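You operate a simulated robot arm through the tools that you are given. There is no shell and no other tool. Be economical: measure what you need, move in short steps, check, and stop when the job is done.

You are at the controls of a simulated two-armed robot. One attempt, no reset.

TASK
Pick up the box with blue band with one hand, pass it to the other hand and put it on the top of the sorting table. Take the green plug and leave it on top of the white spool. Push the inner right flap shut. Any order will do. Set down upright: box with blue band.

The check looks at the end state, three seconds after you hand in, the way a careful person would. Anything else that was tipped, shoved, dropped, spilled or broken makes it a failure.

THE ROBOT
Two 7-joint arms with two-finger parallel grippers on one trunk, on a base that drives. Base frame: it is fixed to the floor where the robot stands at the start and does not move with it; the origin is under the middle of the robot, x ahead of it, y to its left, z up; the surface under the hand at the start is at about z = 800. Lengths are in mm, angles in degrees, forces in N, time in s.
The left shoulder is at the start at [124, 171, 1162], the right one opposite. With the tool pointing down near the work surface each hand reaches from about 380 to 900 mm from the robot's upright axis, wherever it stands, measured 20 degrees to its own side. Places, roughly: green plug [8750, -3250, 750]; inner right flap [4300, -2800, 800]; top of the sorting table [700, -1700, 800]; white spool [8750, -3250, 750]. Payload 4.4 kg a hand.
Tool frame (each hand has its own): the origin (TCP) lies between the finger pads and is the grasp point; the fingertips stand 23 mm ahead of it; z points along the fingers, y is the line along which they close. The gripper opens to 94 mm. The fingers are 38 mm wide and 10 mm thick; the gripper's body (54 by 96 mm) begins 39 mm behind the TCP.
Orientation is told as [roll, pitch, yaw] about the base's x, y, z axes, in that order, counted from this pose: with the fingers straight down and closing along the base's y, the tool's x points along the base's -x, its y along +y and its z along -z.

THE INTERFACE
- The arms move only by the tool step_arm. It takes "left_rows", "right_rows" or both (then of equal length, played together; a hand with none holds still); each is a list that holds one entry, the list of rows, each a list of 6 numbers: the shift along the tool's x, y, z in mm, then the turn, a rotation vector about the tool's x, y, z in degrees. In form: [[[tx, ty, tz, wx, wy, wz], ...]]. A call has 1 to 20 rows; each row is the pose to reach, as a shift and turn from the pose commanded when the call began, along the tool's axes at that moment. "left_gripper" and "right_gripper" are, for a hand that has rows, the gripper command, from -1 (shut) to 1 (fully open), values between in proportion, set as the call begins (left out, the last holds). Each row takes 0.2 s and may step no farther than 50 mm and 8.6 degrees from the row before; otherwise, or with a gripper value out of range, the whole call is refused. Where a pose cannot be reached the arm comes as near as it can. A force on the tool above 40 N (or 10 N above the force at the start of the call, whichever is more), or a blocked arm, ends the call early, and 0.2 s more pass. The fingers move at their own pace (about 72 mm/s each) and stop on an object; they squeeze with about 40 N. The grip force told is the motor's: it shows also when the fingers shut on nothing. Time passes only in rows, and 0.2 s behind the last, so rows that repeat a pose let the fingers close. The reply holds the time, the measured pose of the TCP, the force on the tool along the base axes, the opening and the grip force, in the units named above and with some noise, with the torque about the TCP (base axes, N m) and any sound that the robot's microphone picked up.
- Cameras (640 x 400 px; columns grow to the right, rows downward): "scene" is now at [229.5, -27.9, 1287.4]; the picture's right is [-0.35, -0.93, 0.00], its down [-0.66, 0.25, -0.71] and it looks along [0.66, -0.25, -0.71] (base axes); focal length 286 px, centre (320, 200). "left" rides on the left gripper at [86, -16, -74] in its tool frame; the picture's right is [0.18, 0.98, 0.00], its down [-0.58, 0.11, -0.81] and it looks along [-0.79, 0.15, 0.59] (tool axes); focal length 243 px, centre (320, 200). "right" rides on the right gripper at [86, 16, -74] in its tool frame; the picture's right is [-0.18, 0.98, 0.00], its down [-0.58, -0.11, -0.81] and it looks along [-0.79, -0.15, 0.59] (tool axes); focal length 243 px, centre (320, 200).
- camera(camera): a new picture of that camera. It takes no simulated time.
- move_column(by): slides the trunk up (or, below 0, down) by that many mm; the arms and the scene camera ride with it, the base frame stays. It gives what a move gives, with no picture.
- drive_base(legs): drives the robot by 1 to 6 legs, each [ahead, left, turn to the left] in mm, mm and degrees, along the robot's own axes; the way and the turn of a leg run together, so that a leg with both is an arc; at most 1500 mm and 180 degrees a leg. The arms and the cameras ride along, it lands a little off, and it stops where it bumps. It gives what a move gives.
- pan_tilt(pan, tilt): turns the head with the scene camera to pan (to the left, within 80 degrees either way) and tilt (down, from -29 to 69), counted from straight ahead of the robot. It gives what a move gives.
- locate(camera, pixels): for up to 12 pixels [column, row] of the newest picture of that camera ("zoom" is the newest enlarged one), the place [x, y, z] in the base frame of the surface seen there, good to about 2 mm. It takes no simulated time.
- zoom(camera, box): a new picture of the part [left, top, right, bottom] of that camera's present view, enlarged. It takes no simulated time.
- close_job(): hands the job in; it is judged then, once.

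Go step by step. Measure first, check grasps and placings, and put right what went wrong. The budget is 110 turns and 88 pictures, counting those below and the enlarged ones. Unless the task says otherwise, let go and move clear before handing in.

The tools are called after ">>>" by a JSON object that holds its "api" and its "payload". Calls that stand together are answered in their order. step_arm: Moves the arms, as the interface text tells. Its arguments: {"type":"object","properties":{"left_rows":{"type":"array","items":{"type":"array","items":{"type":"array","items":{"type":"number"}}}},"left_gripper":{"type":"number"},"right_rows":{"type":"array","items":{"type":"array","items":{"type":"array","items":{"type":"number"}}}},"right_gripper":{"type":"number"}},"required":[]} The other tools are called the same way: move_column (by) slides the trunk up or down; drive_base (legs) drives the base; pan_tilt (pan, tilt) turns the head that bears the scene camera; camera (camera) takes a picture; locate (camera, pixels) gives the place of the surface under pixels of a picture; zoom (camera, box) takes an enlarged picture of a part of a camera's view; close_job () hands the job in.

At the start:

```text
time: 0.0
left_tool_pos: [459.6, 27.3, 1048.1]
left_tcp_rot: [0.0, 0.0, 0.0]
left_wrist_force: [-0.6, 0.1, 0.1]
left_moment: [0.03, 0.01, -0.04]
left_gripper_width: 94.2
left_grip_force: 0.1
right_tool_pos: [440.9, -292.0, 1059.0]
right_tcp_rot: [0.0, 0.0, 0.1]
right_wrist_force: [-0.4, 0.0, 0.7]
right_moment: [0.0, 0.02, 0.0]
right_gripper_width: 94.0
right_grip_force: 0.0
trunk travel left (down, up): [-175.0, 213.0]
robot x, y, heading: [1.9, -3.6, 0.1]
head pan, tilt: [-20.8, 45.0]
```

scene: 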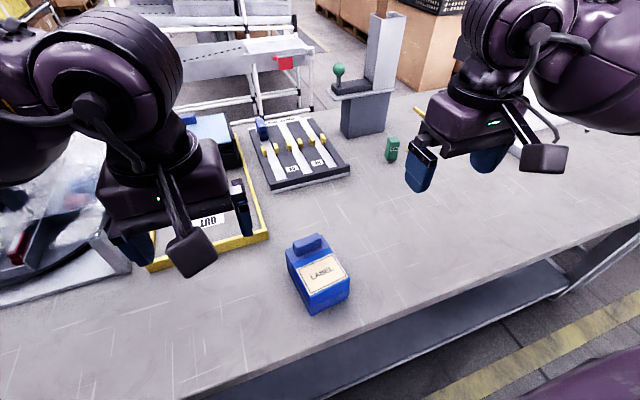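
right: 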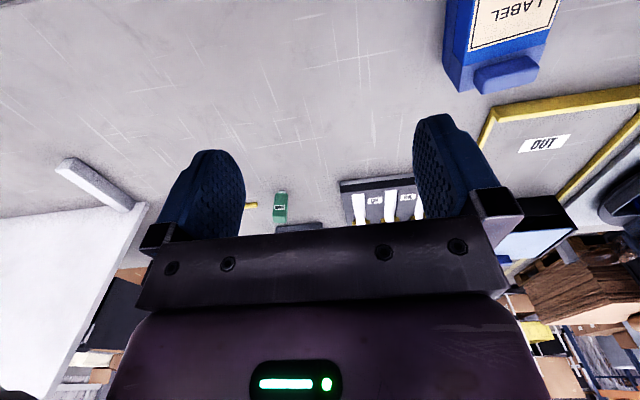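
left: 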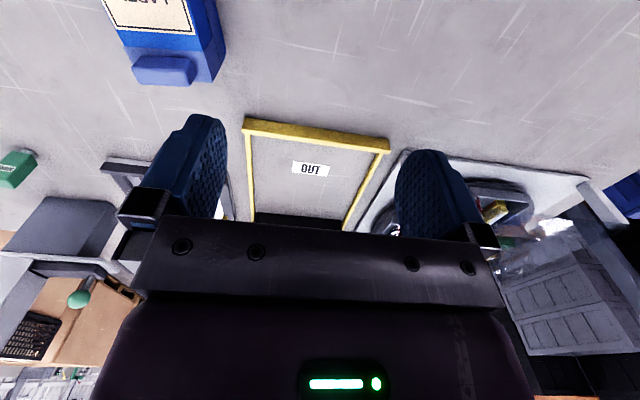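

The scene shows a bench with a blue labelled bottle (320,275) and a small box near (205,140); the box with a blue band isn't clearly identified yet. I'll look around with the head first.

>>> {"api": "zoom", "payload": {"camera": "scene", "box": [130, 60, 450, 260]}}

>>> {"api": "pan_tilt", "payload": {"pan": 40, "tilt": 40}}

>>> {"api": "camera", "payload": {"camera": "scene"}}

>>> {"api": "pan_tilt", "payload": {"pan": -65, "tilt": 35}}

>>> {"api": "camera", "payload": {"camera": "scene"}}

```text
2.00 times, centred on (290, 160) of scene
```

zoom: 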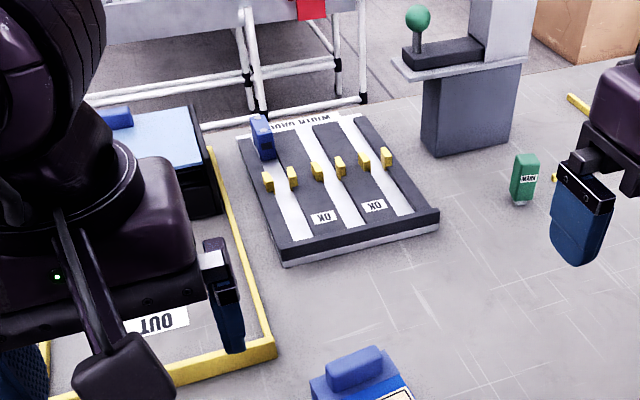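

```text
time: 1.3
left_tool_pos: [458.3, 28.9, 1048.5]
left_tcp_rot: [0.0, 0.0, 0.0]
left_wrist_force: [0.1, -0.3, 0.3]
left_moment: [-0.03, 0.0, 0.01]
left_gripper_width: 94.2
left_grip_force: 0.0
right_tool_pos: [441.3, -291.9, 1058.4]
right_tcp_rot: [0.0, 0.0, 0.0]
right_wrist_force: [0.0, 0.4, -0.7]
right_moment: [0.0, 0.01, 0.03]
right_gripper_width: 93.9
right_grip_force: 0.0
trunk travel left (down, up): [-175.0, 213.0]
robot x, y, heading: [-0.3, -2.1, 0.2]
head pan, tilt: [40.0, 40.0]
```

```text
83 pictures are left
```

scene: 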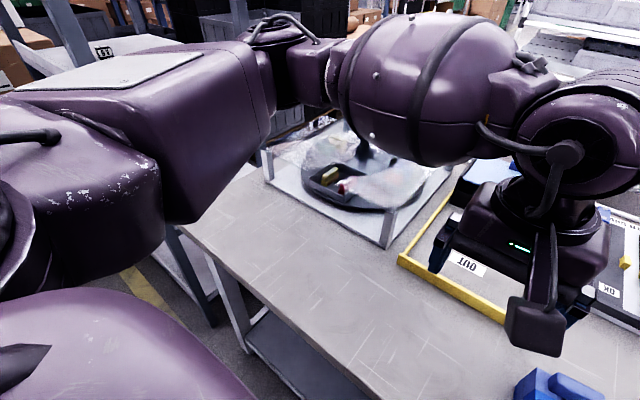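

```text
time: 3.1
left_tool_pos: [459.0, 29.3, 1048.5]
left_tcp_rot: [0.0, 0.0, -0.1]
left_wrist_force: [-0.1, 0.7, 0.0]
left_moment: [0.02, 0.03, -0.01]
left_gripper_width: 93.7
left_grip_force: 0.1
right_tool_pos: [441.4, -291.8, 1058.7]
right_tcp_rot: [0.0, 0.0, 0.0]
right_wrist_force: [-0.4, 0.3, 0.1]
right_moment: [0.0, 0.01, -0.01]
right_gripper_width: 94.1
right_grip_force: 0.1
trunk travel left (down, up): [-175.0, 213.0]
robot x, y, heading: [0.5, 3.2, 0.1]
head pan, tilt: [-65.0, 35.0]
```

```text
82 pictures are left
```

scene: 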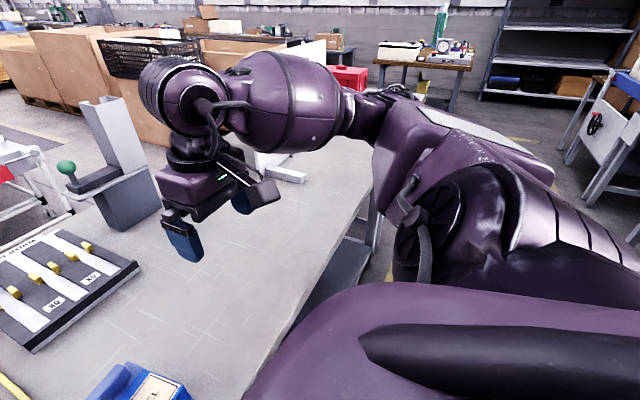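

The blue labelled box is the candidate for "box with blue band". I'll look at it directly and measure it, and look for the sorting table at about [700,-1700].

>>> {"api": "pan_tilt", "payload": {"pan": -20, "tilt": 58}}

>>> {"api": "zoom", "payload": {"camera": "scene", "box": [220, 100, 420, 225]}}

>>> {"api": "pan_tilt", "payload": {"pan": -70, "tilt": 15}}

>>> {"api": "camera", "payload": {"camera": "scene"}}

```text
time: 4.2
left_tool_pos: [457.7, 29.3, 1048.2]
left_tcp_rot: [-0.1, 0.0, 0.0]
left_wrist_force: [0.2, -0.5, 0.0]
left_moment: [0.02, -0.01, -0.02]
left_gripper_width: 93.9
left_grip_force: 0.2
right_tool_pos: [441.7, -293.2, 1059.0]
right_tcp_rot: [0.1, 0.1, 0.1]
right_wrist_force: [0.2, 0.0, -0.8]
right_moment: [-0.04, -0.02, 0.02]
right_gripper_width: 94.1
right_grip_force: 0.0
trunk travel left (down, up): [-175.0, 213.0]
robot x, y, heading: [3.7, 1.1, 0.1]
head pan, tilt: [-20.0, 58.0]
```

```text
3.20 times, centred on (320, 162) of scene
```

zoom: 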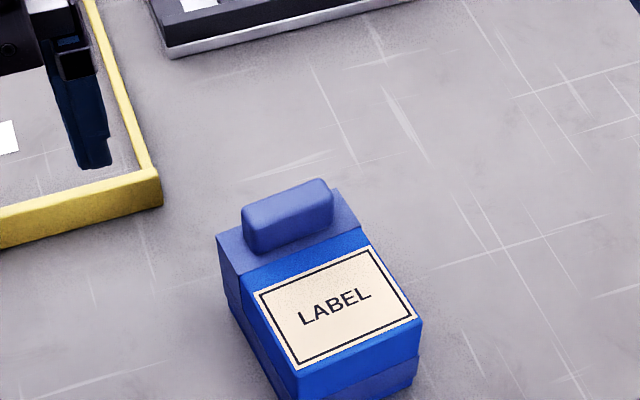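

```text
time: 5.4
left_tool_pos: [458.2, 29.3, 1049.0]
left_tcp_rot: [0.0, 0.1, 0.0]
left_wrist_force: [-0.9, 0.3, 0.5]
left_moment: [0.03, -0.03, 0.0]
left_gripper_width: 94.2
left_grip_force: 0.1
right_tool_pos: [440.4, -292.4, 1058.8]
right_tcp_rot: [0.0, 0.1, 0.1]
right_wrist_force: [1.6, -0.3, -0.2]
right_moment: [-0.01, 0.0, 0.03]
right_gripper_width: 93.7
right_grip_force: 0.0
trunk travel left (down, up): [-175.0, 213.0]
robot x, y, heading: [-0.3, 2.7, -0.2]
head pan, tilt: [-70.0, 15.0]
```

```text
80 pictures are left
```

scene: 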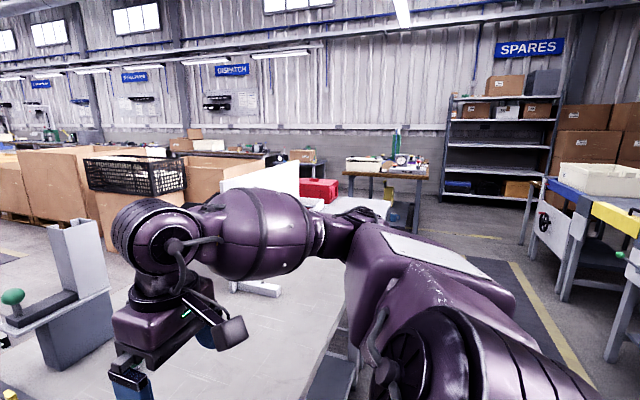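

The object is purple-blue with a brighter blue band and label. I'll measure it to know whether it stands or lies.

>>> {"api": "pan_tilt", "payload": {"pan": -20, "tilt": 58}}

>>> {"api": "zoom", "payload": {"camera": "scene", "box": [220, 100, 420, 225]}}

>>> {"api": "locate", "payload": {"camera": "zoom", "pixels": [[265, 295], [375, 250], [300, 365], [415, 320], [345, 215], [225, 240], [290, 200], [330, 185], [248, 215], [385, 380], [240, 310], [450, 300]]}}

```text
time: 6.6
left_tool_pos: [458.2, 29.0, 1049.3]
left_tcp_rot: [0.0, 0.0, 0.0]
left_wrist_force: [0.8, 0.4, 0.0]
left_moment: [-0.02, 0.0, -0.02]
left_gripper_width: 93.9
left_grip_force: 0.1
right_tool_pos: [443.1, -293.3, 1059.4]
right_tcp_rot: [0.0, 0.0, 0.1]
right_wrist_force: [-0.1, 0.3, 0.1]
right_moment: [-0.01, -0.01, 0.01]
right_gripper_width: 93.9
right_grip_force: 0.0
trunk travel left (down, up): [-175.0, 213.0]
robot x, y, heading: [-0.5, -2.6, 0.0]
head pan, tilt: [-20.0, 58.0]
```

```text
3.20 times, centred on (320, 162) of scene
```

zoom: 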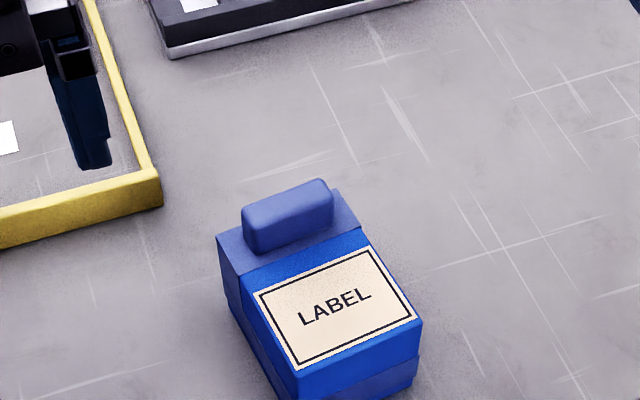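

```text
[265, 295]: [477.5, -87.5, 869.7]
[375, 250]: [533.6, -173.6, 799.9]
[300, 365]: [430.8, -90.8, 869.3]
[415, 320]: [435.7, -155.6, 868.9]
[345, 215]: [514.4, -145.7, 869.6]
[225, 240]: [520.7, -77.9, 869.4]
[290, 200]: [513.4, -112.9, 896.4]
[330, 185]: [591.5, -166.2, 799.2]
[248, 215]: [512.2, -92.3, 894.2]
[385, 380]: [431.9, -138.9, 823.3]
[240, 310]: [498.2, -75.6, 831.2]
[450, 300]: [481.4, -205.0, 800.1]
```

The box is upright (top z≈870, handle to 896 at its far end), about 95 x 78 mm. I'll measure the top-face edges more closely for the grasp.

>>> {"api": "locate", "payload": {"camera": "zoom", "pixels": [[222, 240], [355, 224], [416, 323], [298, 376], [244, 305], [395, 280], [338, 196], [320, 188], [330, 230], [265, 252], [350, 350], [270, 190]]}}

>>> {"api": "zoom", "payload": {"camera": "left", "box": [60, 0, 320, 160]}}

```text
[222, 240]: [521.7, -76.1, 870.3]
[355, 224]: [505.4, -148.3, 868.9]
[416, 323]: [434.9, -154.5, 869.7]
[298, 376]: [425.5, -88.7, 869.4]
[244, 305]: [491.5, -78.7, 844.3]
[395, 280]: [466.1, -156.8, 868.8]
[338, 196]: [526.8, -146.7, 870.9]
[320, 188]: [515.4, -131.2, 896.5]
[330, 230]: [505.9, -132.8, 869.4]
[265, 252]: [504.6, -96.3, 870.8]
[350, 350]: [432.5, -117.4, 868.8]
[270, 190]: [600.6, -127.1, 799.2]
```

```text
2.46 times, centred on (190, 80) of left
```

zoom: 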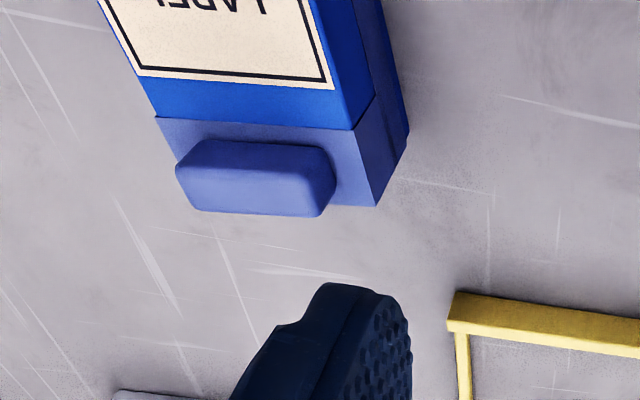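

The box is yawed about 8°, centre ≈(477,-117), 72 mm wide. I'll bring the right hand above the front half while moving the left out of the way.

>>> {"api": "step_arm", "payload": {"right_rows": [[[-3, 34, 20, 0, 0, -1.6], [-6, 68, 40, 0, 0, -3.2], [-9, 103, 60, 0, 0, -4.8], [-12, 137, 80, 0, 0, -6.4], [-14, 172, 99, 0, 0, -8], [-14, 172, 99, 0, 0, -8]]], "left_rows": [[[0, 30, 0, 0, 0, 0], [0, 60, 0, 0, 0, 0], [0, 90, 0, 0, 0, 0], [0, 120, 0, 0, 0, 0], [0, 150, 0, 0, 0, 0], [0, 150, 0, 0, 0, 0]]], "right_gripper": 1}}

>>> {"api": "camera", "payload": {"camera": "right"}}

>>> {"api": "camera", "payload": {"camera": "scene"}}

```text
time: 8.0
left_tool_pos: [457.9, 180.0, 1050.0]
left_tcp_rot: [0.0, 0.1, -0.1]
left_wrist_force: [-0.5, -0.7, 0.1]
left_moment: [0.0, 0.0, -0.01]
left_gripper_width: 94.0
left_grip_force: 0.1
right_tool_pos: [456.0, -121.8, 960.4]
right_tcp_rot: [0.0, 0.1, 8.0]
right_wrist_force: [0.2, 0.3, 0.0]
right_moment: [0.01, 0.05, -0.04]
right_gripper_width: 94.0
right_grip_force: 0.1
trunk travel left (down, up): [-175.0, 213.0]
robot x, y, heading: [-0.5, -0.4, 0.2]
head pan, tilt: [-20.0, 58.0]
```

```text
77 pictures are left
```

right: 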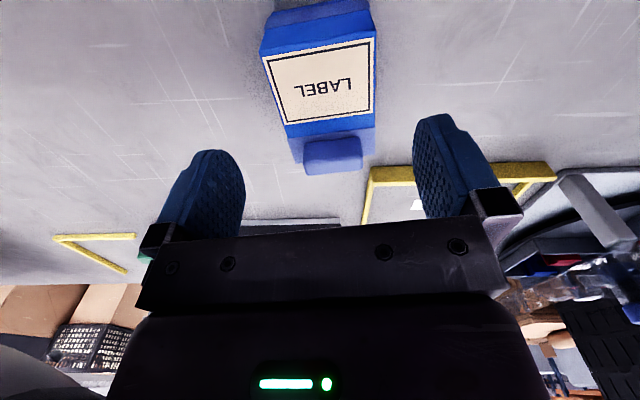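

```text
76 pictures are left
```

scene: 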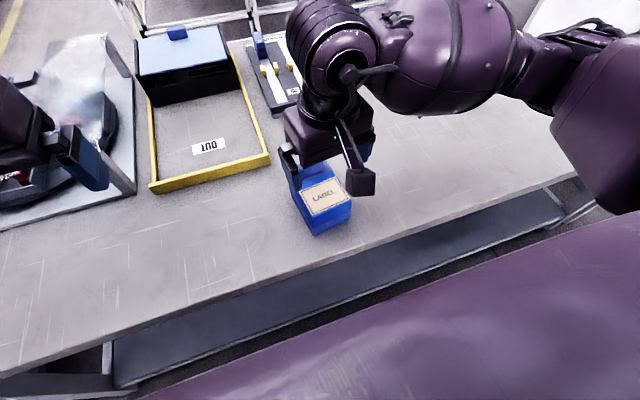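

The open fingers (x 215 to 440 px) straddle the box; alignment is fine. Descending 120 mm, then closing.

>>> {"api": "step_arm", "payload": {"right_rows": [[[0, 0, 30, 0, 0, 0], [0, 0, 60, 0, 0, 0], [0, 0, 90, 0, 0, 0], [0, 0, 110, 0, 0, 0], [0, 0, 119, 0, 0, 0], [0, 0, 119, 0, 0, 0]]]}}

>>> {"api": "step_arm", "payload": {"right_rows": [[[0, 0, 0, 0, 0, 0], [0, 0, 0, 0, 0, 0], [0, 0, 0, 0, 0, 0]]], "right_gripper": -1}}

>>> {"api": "camera", "payload": {"camera": "right"}}

```text
time: 9.4
left_tool_pos: [459.3, 180.0, 1048.7]
left_tcp_rot: [0.0, 0.0, -0.2]
left_wrist_force: [-0.9, 0.0, -0.3]
left_moment: [0.0, -0.04, -0.02]
left_gripper_width: 93.9
left_grip_force: 0.0
right_tool_pos: [456.1, -119.2, 841.9]
right_tcp_rot: [-0.1, 0.1, 8.0]
right_wrist_force: [0.3, -0.3, 0.6]
right_moment: [0.0, 0.02, 0.0]
right_gripper_width: 94.0
right_grip_force: 0.1
trunk travel left (down, up): [-175.0, 213.0]
robot x, y, heading: [0.8, 1.7, 0.1]
head pan, tilt: [-20.0, 58.0]
```

```text
time: 10.2
left_tool_pos: [458.4, 181.6, 1050.1]
left_tcp_rot: [0.0, 0.0, 0.0]
left_wrist_force: [0.4, 0.2, -0.1]
left_moment: [0.01, -0.02, -0.02]
left_gripper_width: 93.9
left_grip_force: 0.1
right_tool_pos: [456.5, -119.1, 842.3]
right_tcp_rot: [-0.1, 0.0, 8.0]
right_wrist_force: [0.2, -1.0, 0.1]
right_moment: [-0.08, -0.13, -0.08]
right_gripper_width: 73.8
right_grip_force: 40.6
trunk travel left (down, up): [-175.0, 213.0]
robot x, y, heading: [-2.5, -0.3, 0.2]
head pan, tilt: [-20.0, 58.0]
```

```text
75 pictures are left
```

right: 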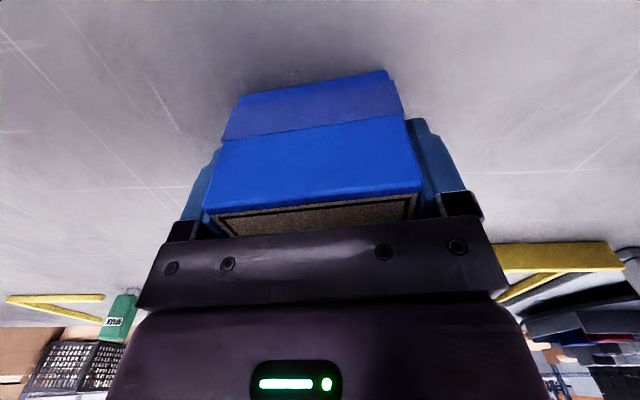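

Gripped at 73.8 mm with 40 N. I'll lift straight up and then yaw the right hand to 90°, so the handle end faces the left hand.

>>> {"api": "step_arm", "payload": {"right_rows": [[[0, 0, -25, 0, 0, 0], [0, 0, -60, 0, 0, 0], [0, 0, -100, 0, 0, 0], [0, 0, -150, 0, 0, 0], [0, 0, -200, 0, 0, 0], [-5, 0, -200, 0, 0, -8.2], [-10, 0, -200, 0, 0, -16.4], [-15, 0, -200, 0, 0, -24.6], [-20, 0, -200, 0, 0, -32.8], [-25, 0, -200, 0, 0, -41], [-30, 0, -200, 0, 0, -49.2], [-35, 0, -200, 0, 0, -57.4], [-40, 0, -200, 0, 0, -65.6], [-45, 0, -200, 0, 0, -73.8], [-46, 4, -200, 0, 0, -82], [-46, 4, -200, 0, 0, -82]]]}}

>>> {"api": "pan_tilt", "payload": {"pan": -5, "tilt": 35}}

>>> {"api": "camera", "payload": {"camera": "scene"}}

```text
time: 13.6
left_tool_pos: [459.9, 181.0, 1047.9]
left_tcp_rot: [0.0, 0.1, -0.1]
left_wrist_force: [-0.3, -0.1, -1.3]
left_moment: [0.05, 0.0, -0.02]
left_gripper_width: 94.0
left_grip_force: 0.1
right_tool_pos: [459.8, -93.7, 1056.6]
right_tcp_rot: [0.2, 0.0, 90.0]
right_wrist_force: [-1.2, -0.6, -3.0]
right_moment: [-0.06, 0.05, 0.0]
right_gripper_width: 73.9
right_grip_force: 40.3
right hand out of reach, approached as far as the arm can: row 15, 16
trunk travel left (down, up): [-175.0, 213.0]
robot x, y, heading: [0.8, -2.7, -0.2]
head pan, tilt: [-20.0, 58.0]
```

```text
time: 14.5
left_tool_pos: [458.2, 181.7, 1050.1]
left_tcp_rot: [-0.1, 0.0, 0.0]
left_wrist_force: [0.6, 0.4, 1.1]
left_moment: [-0.03, 0.03, -0.01]
left_gripper_width: 94.0
left_grip_force: 0.0
right_tool_pos: [459.0, -93.6, 1057.9]
right_tcp_rot: [-0.1, 0.0, 90.0]
right_wrist_force: [0.1, -0.1, -2.3]
right_moment: [-0.07, -0.01, -0.04]
right_gripper_width: 74.0
right_grip_force: 40.2
trunk travel left (down, up): [-175.0, 213.0]
robot x, y, heading: [-1.8, -2.3, 0.2]
head pan, tilt: [-5.0, 35.0]
```

```text
74 pictures are left
```

scene: 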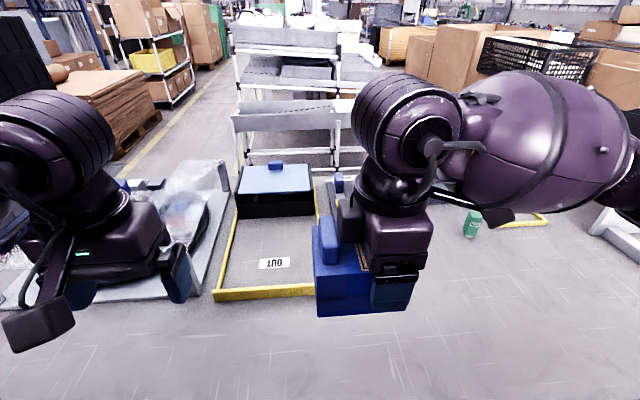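

Box (0.25 kg) hangs level with the handle toward the left hand. I'll yaw the left hand to -90° at a safe place to see whether it reaches.

>>> {"api": "step_arm", "payload": {"left_rows": [[[0, 0, -10, 0, 0, 8.2], [0, 0, -20, 0, 0, 16.4], [0, 0, -30, 0, 0, 24.6], [0, 0, -40, 0, 0, 32.8], [0, 0, -50, 0, 0, 41], [0, 0, -60, 0, 0, 49.2], [0, 0, -70, 0, 0, 57.4], [0, 0, -80, 0, 0, 65.6], [0, 0, -90, 0, 0, 73.8], [0, 0, -100, 0, 0, 82], [0, 0, -110, 0, 0, 90], [0, 0, -110, 0, 0, 90]]], "left_gripper": 1}}

```text
time: 17.1
left_tool_pos: [435.4, 161.8, 1158.4]
left_tcp_rot: [-0.1, -0.1, -90.1]
left_wrist_force: [0.2, 0.5, 0.1]
left_moment: [-0.02, 0.03, 0.01]
left_gripper_width: 94.3
left_grip_force: 0.1
left hand out of reach, approached as far as the arm can: row 11, 12
right_tool_pos: [459.2, -92.5, 1057.3]
right_tcp_rot: [0.1, 0.1, 89.9]
right_wrist_force: [-0.4, 0.8, -2.0]
right_moment: [-0.06, 0.02, 0.01]
right_gripper_width: 73.5
right_grip_force: 39.9
trunk travel left (down, up): [-175.0, 213.0]
robot x, y, heading: [-0.7, 0.3, -0.4]
head pan, tilt: [-5.0, 35.0]
```

The left hand nearly reached it. Now tilting it 35° and going to a standoff point beyond the handle end.

>>> {"api": "step_arm", "payload": {"left_rows": [[[-22, 4, -1, 0, -6, 0], [-45, 8, -3, 0, -12, 0], [-67, 12, -4, 0, -18, 0], [-90, 16, -5, 0, -24, 0], [-112, 21, -6, 0, -30, 0], [-135, 25, -8, 0, -35, 0], [-135, 25, -8, 0, -35, 0]]]}}

>>> {"api": "camera", "payload": {"camera": "scene"}}

>>> {"api": "camera", "payload": {"camera": "left"}}

```text
time: 18.7
left_tool_pos: [460.9, 24.9, 1168.7]
left_tcp_rot: [0.1, -35.1, -90.0]
left_wrist_force: [-0.2, 0.5, 0.1]
left_moment: [0.0, 0.02, 0.01]
left_gripper_width: 94.2
left_grip_force: 0.1
right_tool_pos: [459.3, -94.3, 1057.2]
right_tcp_rot: [0.0, 0.0, 90.0]
right_wrist_force: [0.6, 0.1, -2.7]
right_moment: [-0.03, 0.05, 0.01]
right_gripper_width: 74.0
right_grip_force: 39.9
trunk travel left (down, up): [-175.0, 213.0]
robot x, y, heading: [0.8, -2.8, -0.2]
head pan, tilt: [-5.0, 35.0]
```

```text
73 pictures are left
```

scene: 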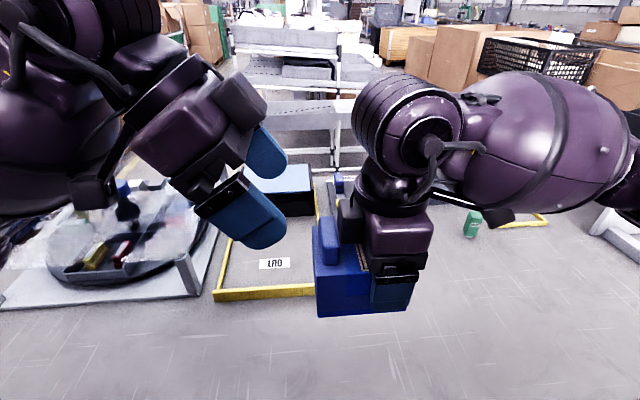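

```text
72 pictures are left
```

left: 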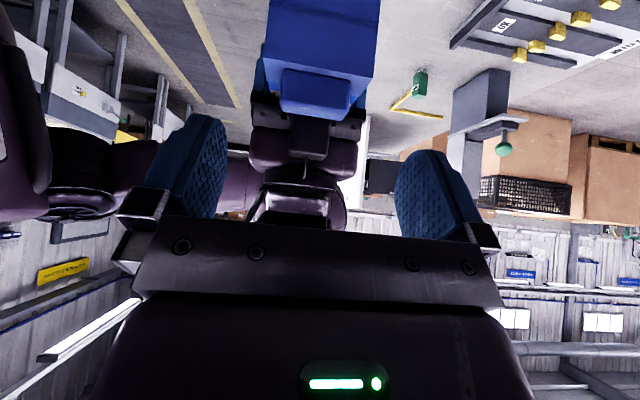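

Left and box are aligned nicely (handle between fingers at (322,92) in the left view). I'll measure handle and box end.

>>> {"api": "locate", "payload": {"camera": "scene", "pixels": [[319, 270], [315, 260], [330, 220], [322, 235], [336, 240], [340, 285], [319, 310], [355, 255]]}}

>>> {"api": "locate", "payload": {"camera": "left", "pixels": [[320, 60], [320, 92], [290, 80], [355, 80], [272, 70], [372, 60]]}}

```text
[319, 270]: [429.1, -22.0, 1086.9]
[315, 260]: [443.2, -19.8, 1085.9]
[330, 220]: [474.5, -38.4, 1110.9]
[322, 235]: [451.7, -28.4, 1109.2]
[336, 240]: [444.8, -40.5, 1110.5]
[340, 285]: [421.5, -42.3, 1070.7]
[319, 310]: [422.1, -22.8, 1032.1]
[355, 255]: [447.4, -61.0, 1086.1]
```

```text
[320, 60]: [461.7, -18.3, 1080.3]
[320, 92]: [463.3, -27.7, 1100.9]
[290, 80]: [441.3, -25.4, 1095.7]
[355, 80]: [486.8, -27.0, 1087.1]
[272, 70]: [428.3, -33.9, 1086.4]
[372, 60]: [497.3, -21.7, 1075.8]
```

Box end at y≈-19, handle top z≈1111, centred at x≈460.5. Advancing the left hand along its fingers, then closing.

>>> {"api": "step_arm", "payload": {"left_rows": [[[4, 0, 25, 0, 0, 0], [4, 0, 50, 0, 0, 0], [4, 0, 75, 0, 0, 0], [4, 0, 95, 0, 0, 0], [4, 0, 108, 0, 0, 0], [4, 0, 108, 0, 0, 0]]]}}

>>> {"api": "camera", "payload": {"camera": "scene"}}

```text
time: 20.1
left_tool_pos: [462.0, -31.3, 1076.9]
left_tcp_rot: [0.0, -35.0, -89.9]
left_wrist_force: [-0.4, -0.2, 0.3]
left_moment: [-0.02, 0.01, 0.0]
left_gripper_width: 93.9
left_grip_force: 0.0
right_tool_pos: [458.7, -95.0, 1058.6]
right_tcp_rot: [0.0, 0.0, 89.9]
right_wrist_force: [-0.4, -0.5, -2.9]
right_moment: [-0.07, 0.04, 0.01]
right_gripper_width: 73.8
right_grip_force: 39.3
trunk travel left (down, up): [-175.0, 213.0]
robot x, y, heading: [0.1, 0.4, 0.1]
head pan, tilt: [-5.0, 35.0]
```

```text
71 pictures are left
```

scene: 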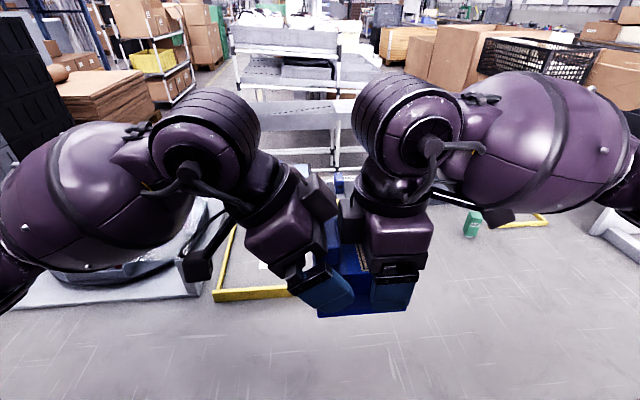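

No contact so far, left fingers straddle the box end. Closing the left gripper.

>>> {"api": "step_arm", "payload": {"left_rows": [[[0, -1, 0, 0, 0, 0], [0, -1, 0, 0, 0, 0], [0, -1, 0, 0, 0, 0], [0, -1, 0, 0, 0, 0]]], "left_gripper": -1}}

```text
time: 21.1
left_tool_pos: [460.3, -32.4, 1076.0]
left_tcp_rot: [-0.1, -35.1, -90.1]
left_wrist_force: [-13.4, -0.5, 0.6]
left_moment: [0.16, -0.02, -0.23]
left_gripper_width: 73.9
left_grip_force: 39.9
right_tool_pos: [459.7, -94.7, 1058.0]
right_tcp_rot: [0.1, 0.0, 89.9]
right_wrist_force: [13.9, -0.4, -0.7]
right_moment: [-0.09, 0.31, -0.65]
right_gripper_width: 73.6
right_grip_force: 39.6
trunk travel left (down, up): [-175.0, 213.0]
robot x, y, heading: [-1.7, 0.0, 0.1]
head pan, tilt: [-5.0, 35.0]
```

Left holds at 73.9 mm / 40 N. Opening the right hand, then sliding it out sideways toward -y.

>>> {"api": "step_arm", "payload": {"right_rows": [[[0, 0, 0, 0, 0, 0], [0, 0, 0, 0, 0, 0], [10, 0, -5, 0, 0, 0], [40, 0, -20, 0, 0, 0], [80, 0, -30, 0, 0, 0], [120, 0, -30, 0, 0, 0], [160, 0, -30, 0, 0, 0], [200, 0, -30, 0, 0, 0]]], "right_gripper": 1}}

>>> {"api": "camera", "payload": {"camera": "scene"}}

```text
time: 22.9
left_tool_pos: [460.5, -31.5, 1077.9]
left_tcp_rot: [0.3, -35.0, -90.0]
left_wrist_force: [-0.8, 0.0, -2.4]
left_moment: [0.12, -0.05, 0.02]
left_gripper_width: 73.7
left_grip_force: 40.1
right_tool_pos: [399.3, -203.6, 1133.5]
right_tcp_rot: [0.5, 0.1, 88.5]
right_wrist_force: [-0.7, 0.4, 0.5]
right_moment: [-0.03, -0.05, 0.01]
right_gripper_width: 94.0
right_grip_force: 0.1
right hand out of reach, approached as far as the arm can: row 4, 5, 6, 7, 8
trunk travel left (down, up): [-175.0, 213.0]
robot x, y, heading: [3.9, 3.9, -0.2]
head pan, tilt: [-5.0, 35.0]
```

```text
70 pictures are left
```

scene: 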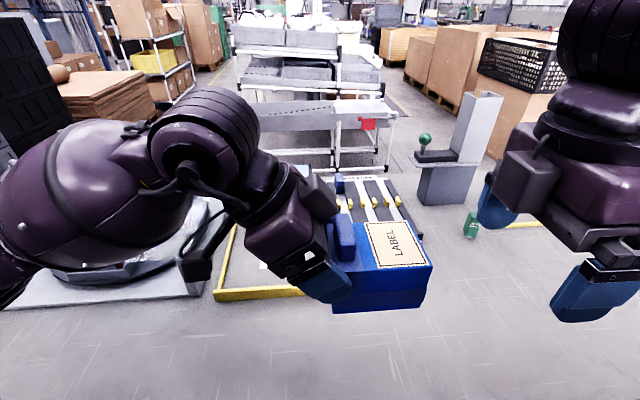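

Handover is done: the box hangs level from the left hand. Now turning the left hand to yaw 0 (tilt toward the robot) and the right hand back to yaw 0.

>>> {"api": "step_arm", "payload": {"left_rows": [[[10, 2, -7, -4.7, 0, -6.7], [20, 4, -14, -9.4, 0, -13.4], [30, 6, -21, -14.1, 0, -20.1], [40, 8, -28, -18.8, 0, -26.8], [50, 10, -35, -23.5, 0, -33.5], [60, 12, -42, -28.2, 0, -40.2], [70, 14, -49, -32.9, 0, -46.9], [80, 16, -56, -37.6, 0, -53.6], [90, 18, -63, -42.3, 0, -60.3], [100, 19, -70, -47, 0, -67], [106, 20, -75, -51.6, 0, -73.7], [106, 20, -75, -51.6, 0, -73.7]]], "right_rows": [[[8, 0, 3, 0, 0, 8], [16, 0, 6, 0, 0, 16], [24, 0, 9, 0, 0, 24], [32, 0, 12, 0, 0, 32], [40, 0, 15, 0, 0, 40], [48, 0, 18, 0, 0, 48], [56, 0, 21, 0, 0, 56], [64, 0, 24, 0, 0, 64], [72, 0, 27, 0, 0, 72], [80, 0, 30, 0, 0, 80], [90, 0, 30, 0, 0, 88], [90, 0, 30, 0, 0, 88]]]}}

>>> {"api": "pan_tilt", "payload": {"pan": -78, "tilt": 35}}

>>> {"api": "camera", "payload": {"camera": "scene"}}

```text
time: 25.5
left_tool_pos: [487.6, 94.6, 1076.9]
left_tcp_rot: [0.0, -34.9, -0.1]
left_wrist_force: [-0.2, -0.1, -2.5]
left_moment: [-0.02, 0.16, -0.02]
left_gripper_width: 73.8
left_grip_force: 40.2
left hand out of reach, approached as far as the arm can: row 9, 10, 11, 12
right_tool_pos: [410.4, -292.7, 1093.4]
right_tcp_rot: [0.1, 0.1, 1.9]
right_wrist_force: [0.0, 0.0, 0.5]
right_moment: [0.02, 0.01, 0.01]
right_gripper_width: 94.0
right_grip_force: 0.0
right hand out of reach, approached as far as the arm can: row 4
trunk travel left (down, up): [-175.0, 213.0]
robot x, y, heading: [1.7, -0.7, 0.1]
head pan, tilt: [-5.0, 35.0]
```

```text
time: 26.9
left_tool_pos: [486.3, 94.2, 1077.0]
left_tcp_rot: [-0.1, -35.0, -0.1]
left_wrist_force: [0.7, -0.6, -1.6]
left_moment: [0.02, 0.12, 0.01]
left_gripper_width: 73.7
left_grip_force: 39.6
right_tool_pos: [409.8, -293.2, 1092.8]
right_tcp_rot: [0.0, -0.1, 2.0]
right_wrist_force: [0.0, 0.7, 0.4]
right_moment: [-0.01, -0.05, 0.02]
right_gripper_width: 94.2
right_grip_force: 0.2
trunk travel left (down, up): [-175.0, 213.0]
robot x, y, heading: [0.6, 2.6, -0.0]
head pan, tilt: [-78.0, 35.0]
```

```text
69 pictures are left
```

scene: 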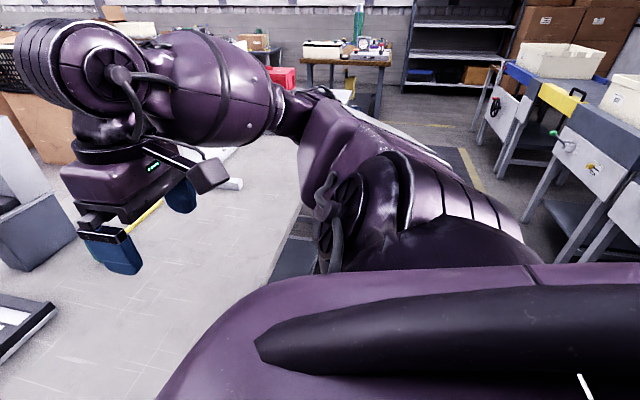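

I need more view: backing up 400 mm and looking toward the sorting table.

>>> {"api": "drive_base", "payload": {"legs": [[-400, 0, 0], [0, 0, -45]]}}

>>> {"api": "pan_tilt", "payload": {"pan": -5, "tilt": 20}}

>>> {"api": "camera", "payload": {"camera": "scene"}}

>>> {"api": "pan_tilt", "payload": {"pan": -70, "tilt": 25}}

>>> {"api": "camera", "payload": {"camera": "scene"}}

```text
time: 31.5
left_tool_pos: [9.6, -281.1, 1077.1]
left_tcp_rot: [0.0, -34.8, -45.8]
left_wrist_force: [-0.4, -0.4, -2.9]
left_moment: [0.14, 0.08, 0.0]
left_gripper_width: 73.5
left_grip_force: 39.8
right_tool_pos: [-321.9, -497.9, 1093.1]
right_tcp_rot: [-0.1, 0.0, -43.7]
right_wrist_force: [0.0, -0.2, 1.0]
right_moment: [-0.04, 0.0, 0.01]
right_gripper_width: 93.8
right_grip_force: 0.0
trunk travel left (down, up): [-175.0, 213.0]
robot x, y, heading: [-398.1, 2.0, -45.9]
head pan, tilt: [-78.0, 35.0]
```

```text
time: 32.9
left_tool_pos: [8.5, -280.2, 1077.9]
left_tcp_rot: [0.0, -34.8, -45.7]
left_wrist_force: [0.3, -1.0, -2.0]
left_moment: [0.08, 0.04, 0.03]
left_gripper_width: 73.7
left_grip_force: 39.8
right_tool_pos: [-321.1, -496.9, 1093.3]
right_tcp_rot: [0.0, 0.0, -43.7]
right_wrist_force: [0.1, 0.3, -0.9]
right_moment: [0.01, 0.0, 0.0]
right_gripper_width: 94.2
right_grip_force: 0.1
trunk travel left (down, up): [-175.0, 213.0]
robot x, y, heading: [-396.7, 4.6, -45.7]
head pan, tilt: [-5.0, 20.0]
```

```text
68 pictures are left
```

scene: 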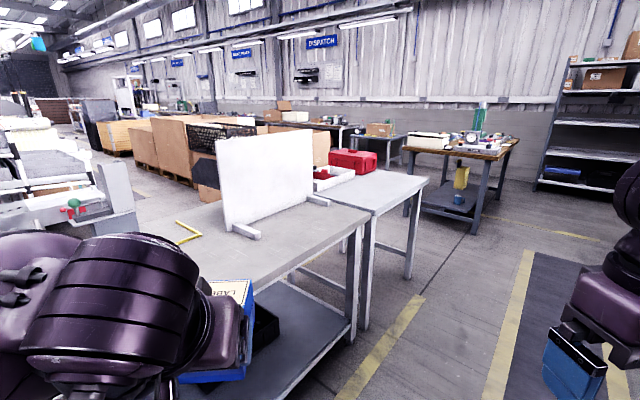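

```text
time: 34.3
left_tool_pos: [9.5, -281.6, 1076.4]
left_tcp_rot: [0.1, -34.9, -45.8]
left_wrist_force: [0.1, -0.6, -3.0]
left_moment: [0.1, 0.11, 0.0]
left_gripper_width: 73.7
left_grip_force: 39.8
right_tool_pos: [-320.9, -498.4, 1094.2]
right_tcp_rot: [0.0, 0.1, -43.8]
right_wrist_force: [-0.1, 0.6, 0.6]
right_moment: [-0.02, 0.0, -0.01]
right_gripper_width: 93.9
right_grip_force: 0.0
trunk travel left (down, up): [-175.0, 213.0]
robot x, y, heading: [-398.6, -1.4, -45.6]
head pan, tilt: [-70.0, 25.0]
```

```text
67 pictures are left
```

scene: 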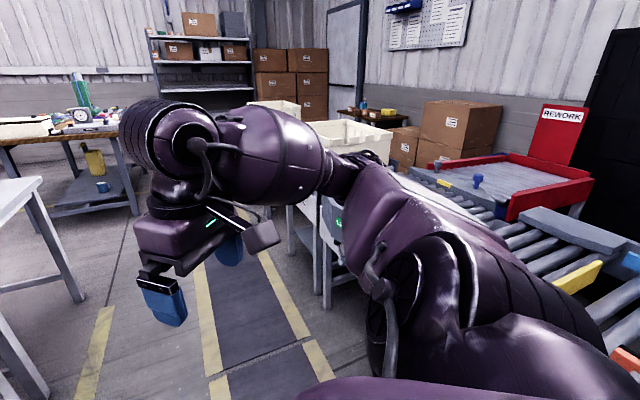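

Beyond the white partition there's a table with a red box (350,160 in the earlier view) — probably the sorting table. I'll locate it.

>>> {"api": "pan_tilt", "payload": {"pan": -5, "tilt": 20}}

>>> {"api": "zoom", "payload": {"camera": "scene", "box": [200, 110, 520, 310]}}

>>> {"api": "locate", "payload": {"camera": "scene", "pixels": [[375, 213], [425, 179], [330, 208], [395, 190], [333, 180], [350, 160], [375, 165], [265, 230], [365, 215], [460, 150], [365, 325], [305, 203]]}}

```text
time: 35.7
left_tool_pos: [10.2, -281.6, 1075.7]
left_tcp_rot: [0.0, -34.9, -45.8]
left_wrist_force: [0.0, 0.0, -1.9]
left_moment: [0.09, 0.09, 0.01]
left_gripper_width: 73.9
left_grip_force: 40.1
right_tool_pos: [-321.6, -499.1, 1093.7]
right_tcp_rot: [0.0, 0.0, -43.7]
right_wrist_force: [-1.1, 0.3, 0.4]
right_moment: [0.03, 0.04, 0.03]
right_gripper_width: 94.2
right_grip_force: 0.1
trunk travel left (down, up): [-175.0, 213.0]
robot x, y, heading: [-403.0, 0.7, -45.7]
head pan, tilt: [-5.0, 20.0]
```

```text
2.00 times, centred on (360, 210) of scene
```

zoom: 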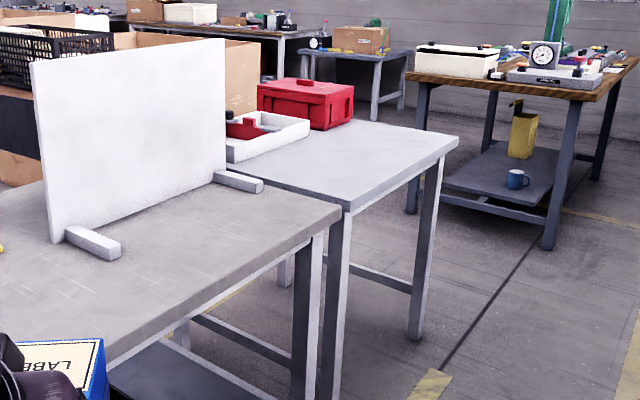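

```text
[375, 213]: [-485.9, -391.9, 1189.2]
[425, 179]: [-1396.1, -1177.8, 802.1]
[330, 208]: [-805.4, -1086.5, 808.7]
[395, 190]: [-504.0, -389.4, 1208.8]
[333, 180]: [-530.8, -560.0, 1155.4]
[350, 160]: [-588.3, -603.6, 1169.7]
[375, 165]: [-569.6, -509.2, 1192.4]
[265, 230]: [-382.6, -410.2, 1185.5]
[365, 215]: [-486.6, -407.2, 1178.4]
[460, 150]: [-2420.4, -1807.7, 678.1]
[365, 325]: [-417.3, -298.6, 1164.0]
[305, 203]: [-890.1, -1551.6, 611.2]
```

Those used the old picture; repeating on the enlarged one.

>>> {"api": "locate", "payload": {"camera": "zoom", "pixels": [[348, 208], [455, 140], [365, 124], [260, 180], [390, 150], [300, 150], [230, 160], [335, 210], [130, 240], [330, 160], [510, 80], [280, 100]]}}

```text
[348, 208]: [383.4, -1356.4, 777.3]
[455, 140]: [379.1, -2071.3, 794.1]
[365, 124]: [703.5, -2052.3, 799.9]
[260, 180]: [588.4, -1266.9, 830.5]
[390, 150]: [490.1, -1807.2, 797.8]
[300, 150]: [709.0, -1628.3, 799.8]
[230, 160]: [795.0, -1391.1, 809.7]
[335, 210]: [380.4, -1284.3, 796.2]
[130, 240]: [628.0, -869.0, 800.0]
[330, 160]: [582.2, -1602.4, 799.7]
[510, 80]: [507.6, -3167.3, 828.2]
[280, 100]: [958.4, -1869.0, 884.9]
```

Sorting table spans x≈380…1000, y≈-1340…-2070, z=800, with free space around (550,-1750). I'll face forward again and strafe right along the aisle, then look.

>>> {"api": "drive_base", "payload": {"legs": [[0, 0, 45.7], [110, 0, 0], [0, -1000, 0], [0, -850, 0]]}}

>>> {"api": "pan_tilt", "payload": {"pan": 0, "tilt": 35}}

>>> {"api": "camera", "payload": {"camera": "scene"}}

```text
time: 54.8
left_tool_pos: [239.9, -1696.8, 1077.3]
left_tcp_rot: [0.1, -35.0, 1.8]
left_wrist_force: [-0.9, 0.7, -1.9]
left_moment: [-0.02, 0.13, 0.02]
left_gripper_width: 73.8
left_grip_force: 40.0
right_tool_pos: [176.3, -2087.6, 1092.9]
right_tcp_rot: [0.0, 0.0, 3.9]
right_wrist_force: [0.0, 0.5, -0.3]
right_moment: [-0.03, 0.03, 0.0]
right_gripper_width: 94.1
right_grip_force: 0.1
trunk travel left (down, up): [-175.0, 213.0]
robot x, y, heading: [-243.1, -1804.8, 2.0]
head pan, tilt: [-5.0, 20.0]
```

```text
time: 55.5
left_tool_pos: [239.8, -1697.4, 1076.0]
left_tcp_rot: [-0.1, -35.0, 1.8]
left_wrist_force: [-0.2, -0.6, -2.2]
left_moment: [-0.01, 0.16, -0.02]
left_gripper_width: 74.0
left_grip_force: 39.9
right_tool_pos: [176.9, -2087.8, 1094.2]
right_tcp_rot: [0.1, 0.0, 3.8]
right_wrist_force: [-0.8, -0.9, -0.1]
right_moment: [0.01, -0.01, 0.0]
right_gripper_width: 94.0
right_grip_force: 0.1
trunk travel left (down, up): [-175.0, 213.0]
robot x, y, heading: [-238.7, -1807.9, 2.1]
head pan, tilt: [0.0, 35.0]
```

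```text
65 pictures are left
```

scene: 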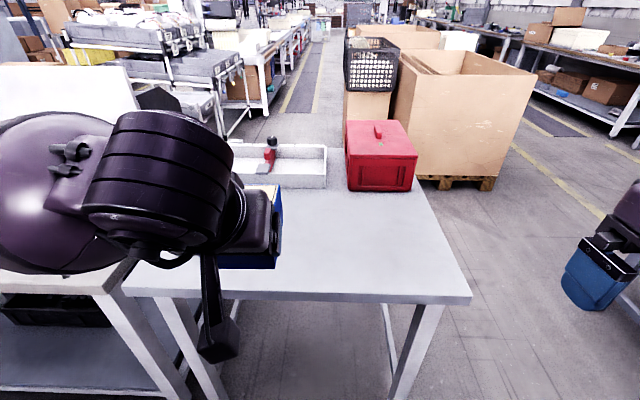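

The table is ahead and clear in front. Measuring tray and red box fronts.

>>> {"api": "locate", "payload": {"camera": "scene", "pixels": [[280, 187], [347, 190], [410, 190], [460, 297], [320, 297], [150, 290], [320, 220]]}}

>>> {"api": "drive_base", "payload": {"legs": [[280, 0, -2]]}}

>>> {"api": "camera", "payload": {"camera": "scene"}}

```text
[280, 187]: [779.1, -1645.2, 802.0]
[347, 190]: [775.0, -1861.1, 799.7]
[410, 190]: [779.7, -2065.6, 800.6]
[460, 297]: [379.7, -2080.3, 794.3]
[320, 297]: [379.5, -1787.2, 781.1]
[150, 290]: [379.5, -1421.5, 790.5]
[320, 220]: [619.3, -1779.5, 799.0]
```

```text
time: 57.5
left_tool_pos: [524.3, -1713.9, 1076.5]
left_tcp_rot: [0.0, -35.0, -0.6]
left_wrist_force: [0.4, 0.0, -1.5]
left_moment: [0.01, 0.1, 0.0]
left_gripper_width: 73.9
left_grip_force: 40.0
right_tool_pos: [444.5, -2101.9, 1093.0]
right_tcp_rot: [0.0, 0.1, 1.5]
right_wrist_force: [-0.2, 0.6, -0.6]
right_moment: [0.0, 0.0, -0.01]
right_gripper_width: 94.1
right_grip_force: 0.0
trunk travel left (down, up): [-175.0, 213.0]
robot x, y, heading: [37.2, -1800.7, -0.5]
head pan, tilt: [0.0, 35.0]
```

```text
64 pictures are left
```

scene: 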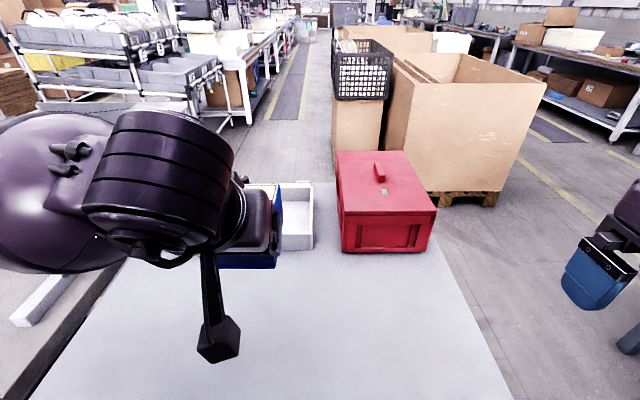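

Left TCP at (524,-1714), box front at about x=605, well clear of the tray at 779. Lowering 185 mm, then checking.

>>> {"api": "step_arm", "payload": {"left_rows": [[[23, 0, 33, 0, 0, 0], [46, 0, 66, 0, 0, 0], [69, 0, 98, 0, 0, 0], [92, 0, 131, 0, 0, 0], [106, 0, 151, 0, 0, 0], [106, 0, 151, 0, 0, 0]]]}}

>>> {"api": "camera", "payload": {"camera": "left"}}

>>> {"api": "pan_tilt", "payload": {"pan": 5, "tilt": 50}}

>>> {"api": "camera", "payload": {"camera": "scene"}}

```text
time: 58.9
left_tool_pos: [523.5, -1713.8, 889.4]
left_tcp_rot: [0.0, -35.0, -0.7]
left_wrist_force: [-0.1, 0.5, -1.9]
left_moment: [0.0, 0.12, -0.01]
left_gripper_width: 73.6
left_grip_force: 39.7
right_tool_pos: [444.4, -2101.5, 1094.0]
right_tcp_rot: [0.1, 0.0, 1.5]
right_wrist_force: [0.5, -0.3, -0.1]
right_moment: [-0.02, 0.0, -0.02]
right_gripper_width: 94.1
right_grip_force: 0.1
trunk travel left (down, up): [-175.0, 213.0]
robot x, y, heading: [37.3, -1806.7, -0.5]
head pan, tilt: [0.0, 35.0]
```

```text
63 pictures are left
```

left: 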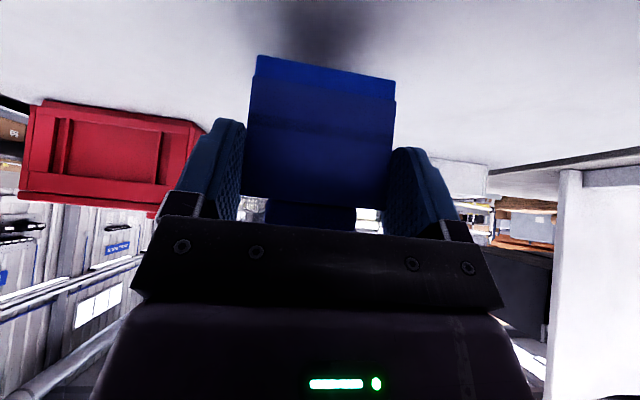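

```text
time: 59.7
left_tool_pos: [524.4, -1714.0, 890.3]
left_tcp_rot: [-0.1, -34.9, -0.6]
left_wrist_force: [-0.5, -0.3, -2.8]
left_moment: [0.02, 0.15, -0.02]
left_gripper_width: 73.6
left_grip_force: 39.9
right_tool_pos: [444.5, -2100.5, 1093.9]
right_tcp_rot: [0.0, 0.1, 1.6]
right_wrist_force: [0.9, 0.7, 0.1]
right_moment: [-0.01, -0.01, -0.02]
right_gripper_width: 94.0
right_grip_force: 0.0
trunk travel left (down, up): [-175.0, 213.0]
robot x, y, heading: [35.2, -1803.3, -0.6]
head pan, tilt: [5.0, 50.0]
```

```text
62 pictures are left
```

scene: 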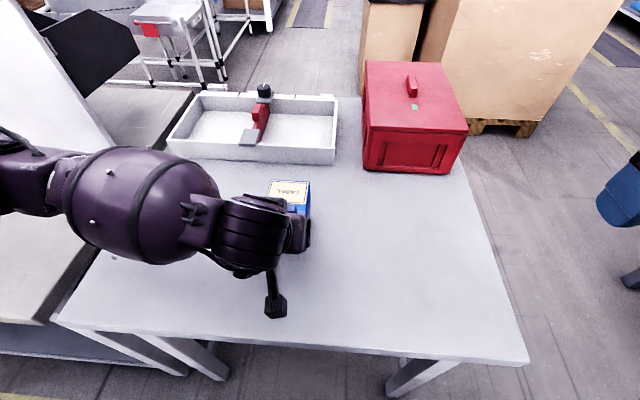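

Checking the box's bottom height and levelness.

>>> {"api": "locate", "payload": {"camera": "left", "pixels": [[262, 60], [388, 82], [256, 190], [380, 205], [325, 100], [325, 160]]}}

>>> {"api": "locate", "payload": {"camera": "scene", "pixels": [[275, 184], [305, 184], [290, 200], [303, 203]]}}

```text
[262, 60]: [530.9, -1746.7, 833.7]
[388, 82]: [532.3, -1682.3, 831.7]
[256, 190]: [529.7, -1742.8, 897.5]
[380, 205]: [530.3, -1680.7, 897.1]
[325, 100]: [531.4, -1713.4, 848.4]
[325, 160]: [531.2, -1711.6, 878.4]
```

```text
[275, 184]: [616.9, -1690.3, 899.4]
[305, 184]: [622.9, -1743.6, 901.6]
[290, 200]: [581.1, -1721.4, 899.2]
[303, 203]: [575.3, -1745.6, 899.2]
```

Box is level, bottom at z≈829. Lowering about 29 mm to touchdown.

>>> {"api": "step_arm", "payload": {"left_rows": [[[6, 0, 8, 0, 0, 0], [11.5, 0, 16.4, 0, 0, 0], [15, 0, 21.3, 0, 0, 0], [16, 0, 22.9, 0, 0, 0], [16.6, 0, 23.7, 0, 0, 0], [16.6, 0, 23.7, 0, 0, 0]]]}}

>>> {"api": "camera", "payload": {"camera": "left"}}

>>> {"api": "locate", "payload": {"camera": "left", "pixels": [[262, 64], [388, 86], [325, 30], [325, 100]]}}

```text
time: 61.1
left_tool_pos: [525.4, -1715.3, 863.3]
left_tcp_rot: [0.0, -34.9, -0.6]
left_wrist_force: [0.2, -0.6, -2.5]
left_moment: [0.0, 0.15, 0.01]
left_gripper_width: 73.9
left_grip_force: 40.2
right_tool_pos: [444.6, -2102.1, 1093.4]
right_tcp_rot: [0.1, 0.0, 1.4]
right_wrist_force: [0.1, -0.1, 0.0]
right_moment: [0.0, 0.0, 0.02]
right_gripper_width: 94.0
right_grip_force: 0.1
trunk travel left (down, up): [-175.0, 213.0]
robot x, y, heading: [36.5, -1806.1, -0.2]
head pan, tilt: [5.0, 50.0]
```

```text
61 pictures are left
```

left: 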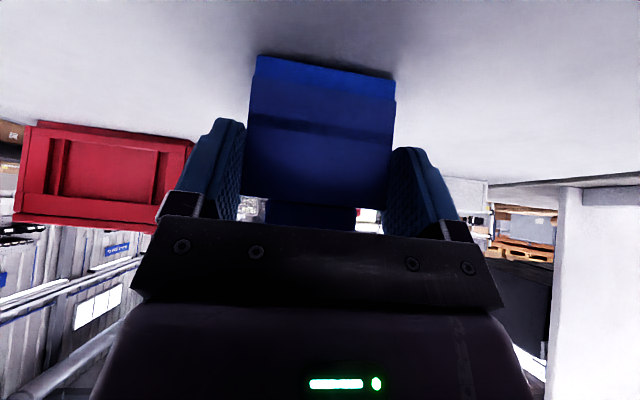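

```text
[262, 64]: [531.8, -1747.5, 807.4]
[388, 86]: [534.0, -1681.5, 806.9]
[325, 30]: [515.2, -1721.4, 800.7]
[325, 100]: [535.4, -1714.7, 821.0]
```

Still about 2–3 mm above the top. Lowering slowly by 3 more.

>>> {"api": "step_arm", "payload": {"left_rows": [[[0.6, 0, 0.8, 0, 0, 0], [1.1, 0, 1.6, 0, 0, 0], [1.7, 0, 2.5, 0, 0, 0], [1.7, 0, 2.5, 0, 0, 0]]]}}

```text
time: 62.1
left_tool_pos: [523.3, -1712.6, 860.5]
left_tcp_rot: [0.0, -34.9, -0.7]
left_wrist_force: [0.4, -1.6, 2.6]
left_moment: [-0.06, -0.3, -0.18]
left_gripper_width: 73.8
left_grip_force: 39.5
right_tool_pos: [444.8, -2101.1, 1094.5]
right_tcp_rot: [0.0, 0.1, 1.5]
right_wrist_force: [0.4, 0.0, 0.5]
right_moment: [0.0, 0.01, -0.03]
right_gripper_width: 94.1
right_grip_force: 0.0
trunk travel left (down, up): [-175.0, 213.0]
robot x, y, heading: [41.4, -1802.9, -0.4]
head pan, tilt: [5.0, 50.0]
```

Force flipped sign: it's on the table. Opening and backing out along the fingers.

>>> {"api": "step_arm", "payload": {"left_rows": [[[0, 0, 0, 0, 0, 0], [0, 0, 0, 0, 0, 0], [0, 0, -10, 0, 0, 0], [0, 0, -40, 0, 0, 0], [0, 0, -80, 0, 0, 0], [0, 0, -130, 0, 0, 0], [0, 0, -180, 0, 0, 0]]], "left_gripper": 1}}

>>> {"api": "camera", "payload": {"camera": "scene"}}

```text
time: 63.7
left_tool_pos: [484.8, -1747.0, 961.9]
left_tcp_rot: [0.0, -34.9, -0.5]
left_wrist_force: [-0.4, 0.9, 0.3]
left_moment: [0.0, -0.06, -0.02]
left_gripper_width: 94.0
left_grip_force: 0.0
left hand out of reach, approached as far as the arm can: row 5, 6, 7
right_tool_pos: [445.2, -2099.1, 1094.2]
right_tcp_rot: [-0.1, 0.0, 1.6]
right_wrist_force: [-0.2, 0.2, -0.3]
right_moment: [-0.02, -0.02, 0.01]
right_gripper_width: 93.9
right_grip_force: 0.1
trunk travel left (down, up): [-175.0, 213.0]
robot x, y, heading: [37.7, -1803.5, -0.4]
head pan, tilt: [5.0, 50.0]
```

```text
60 pictures are left
```

scene: 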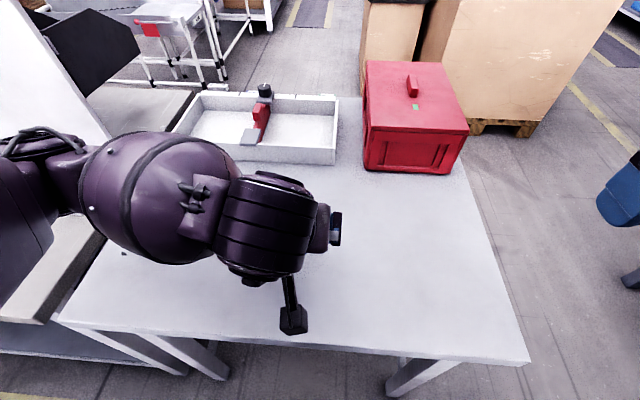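

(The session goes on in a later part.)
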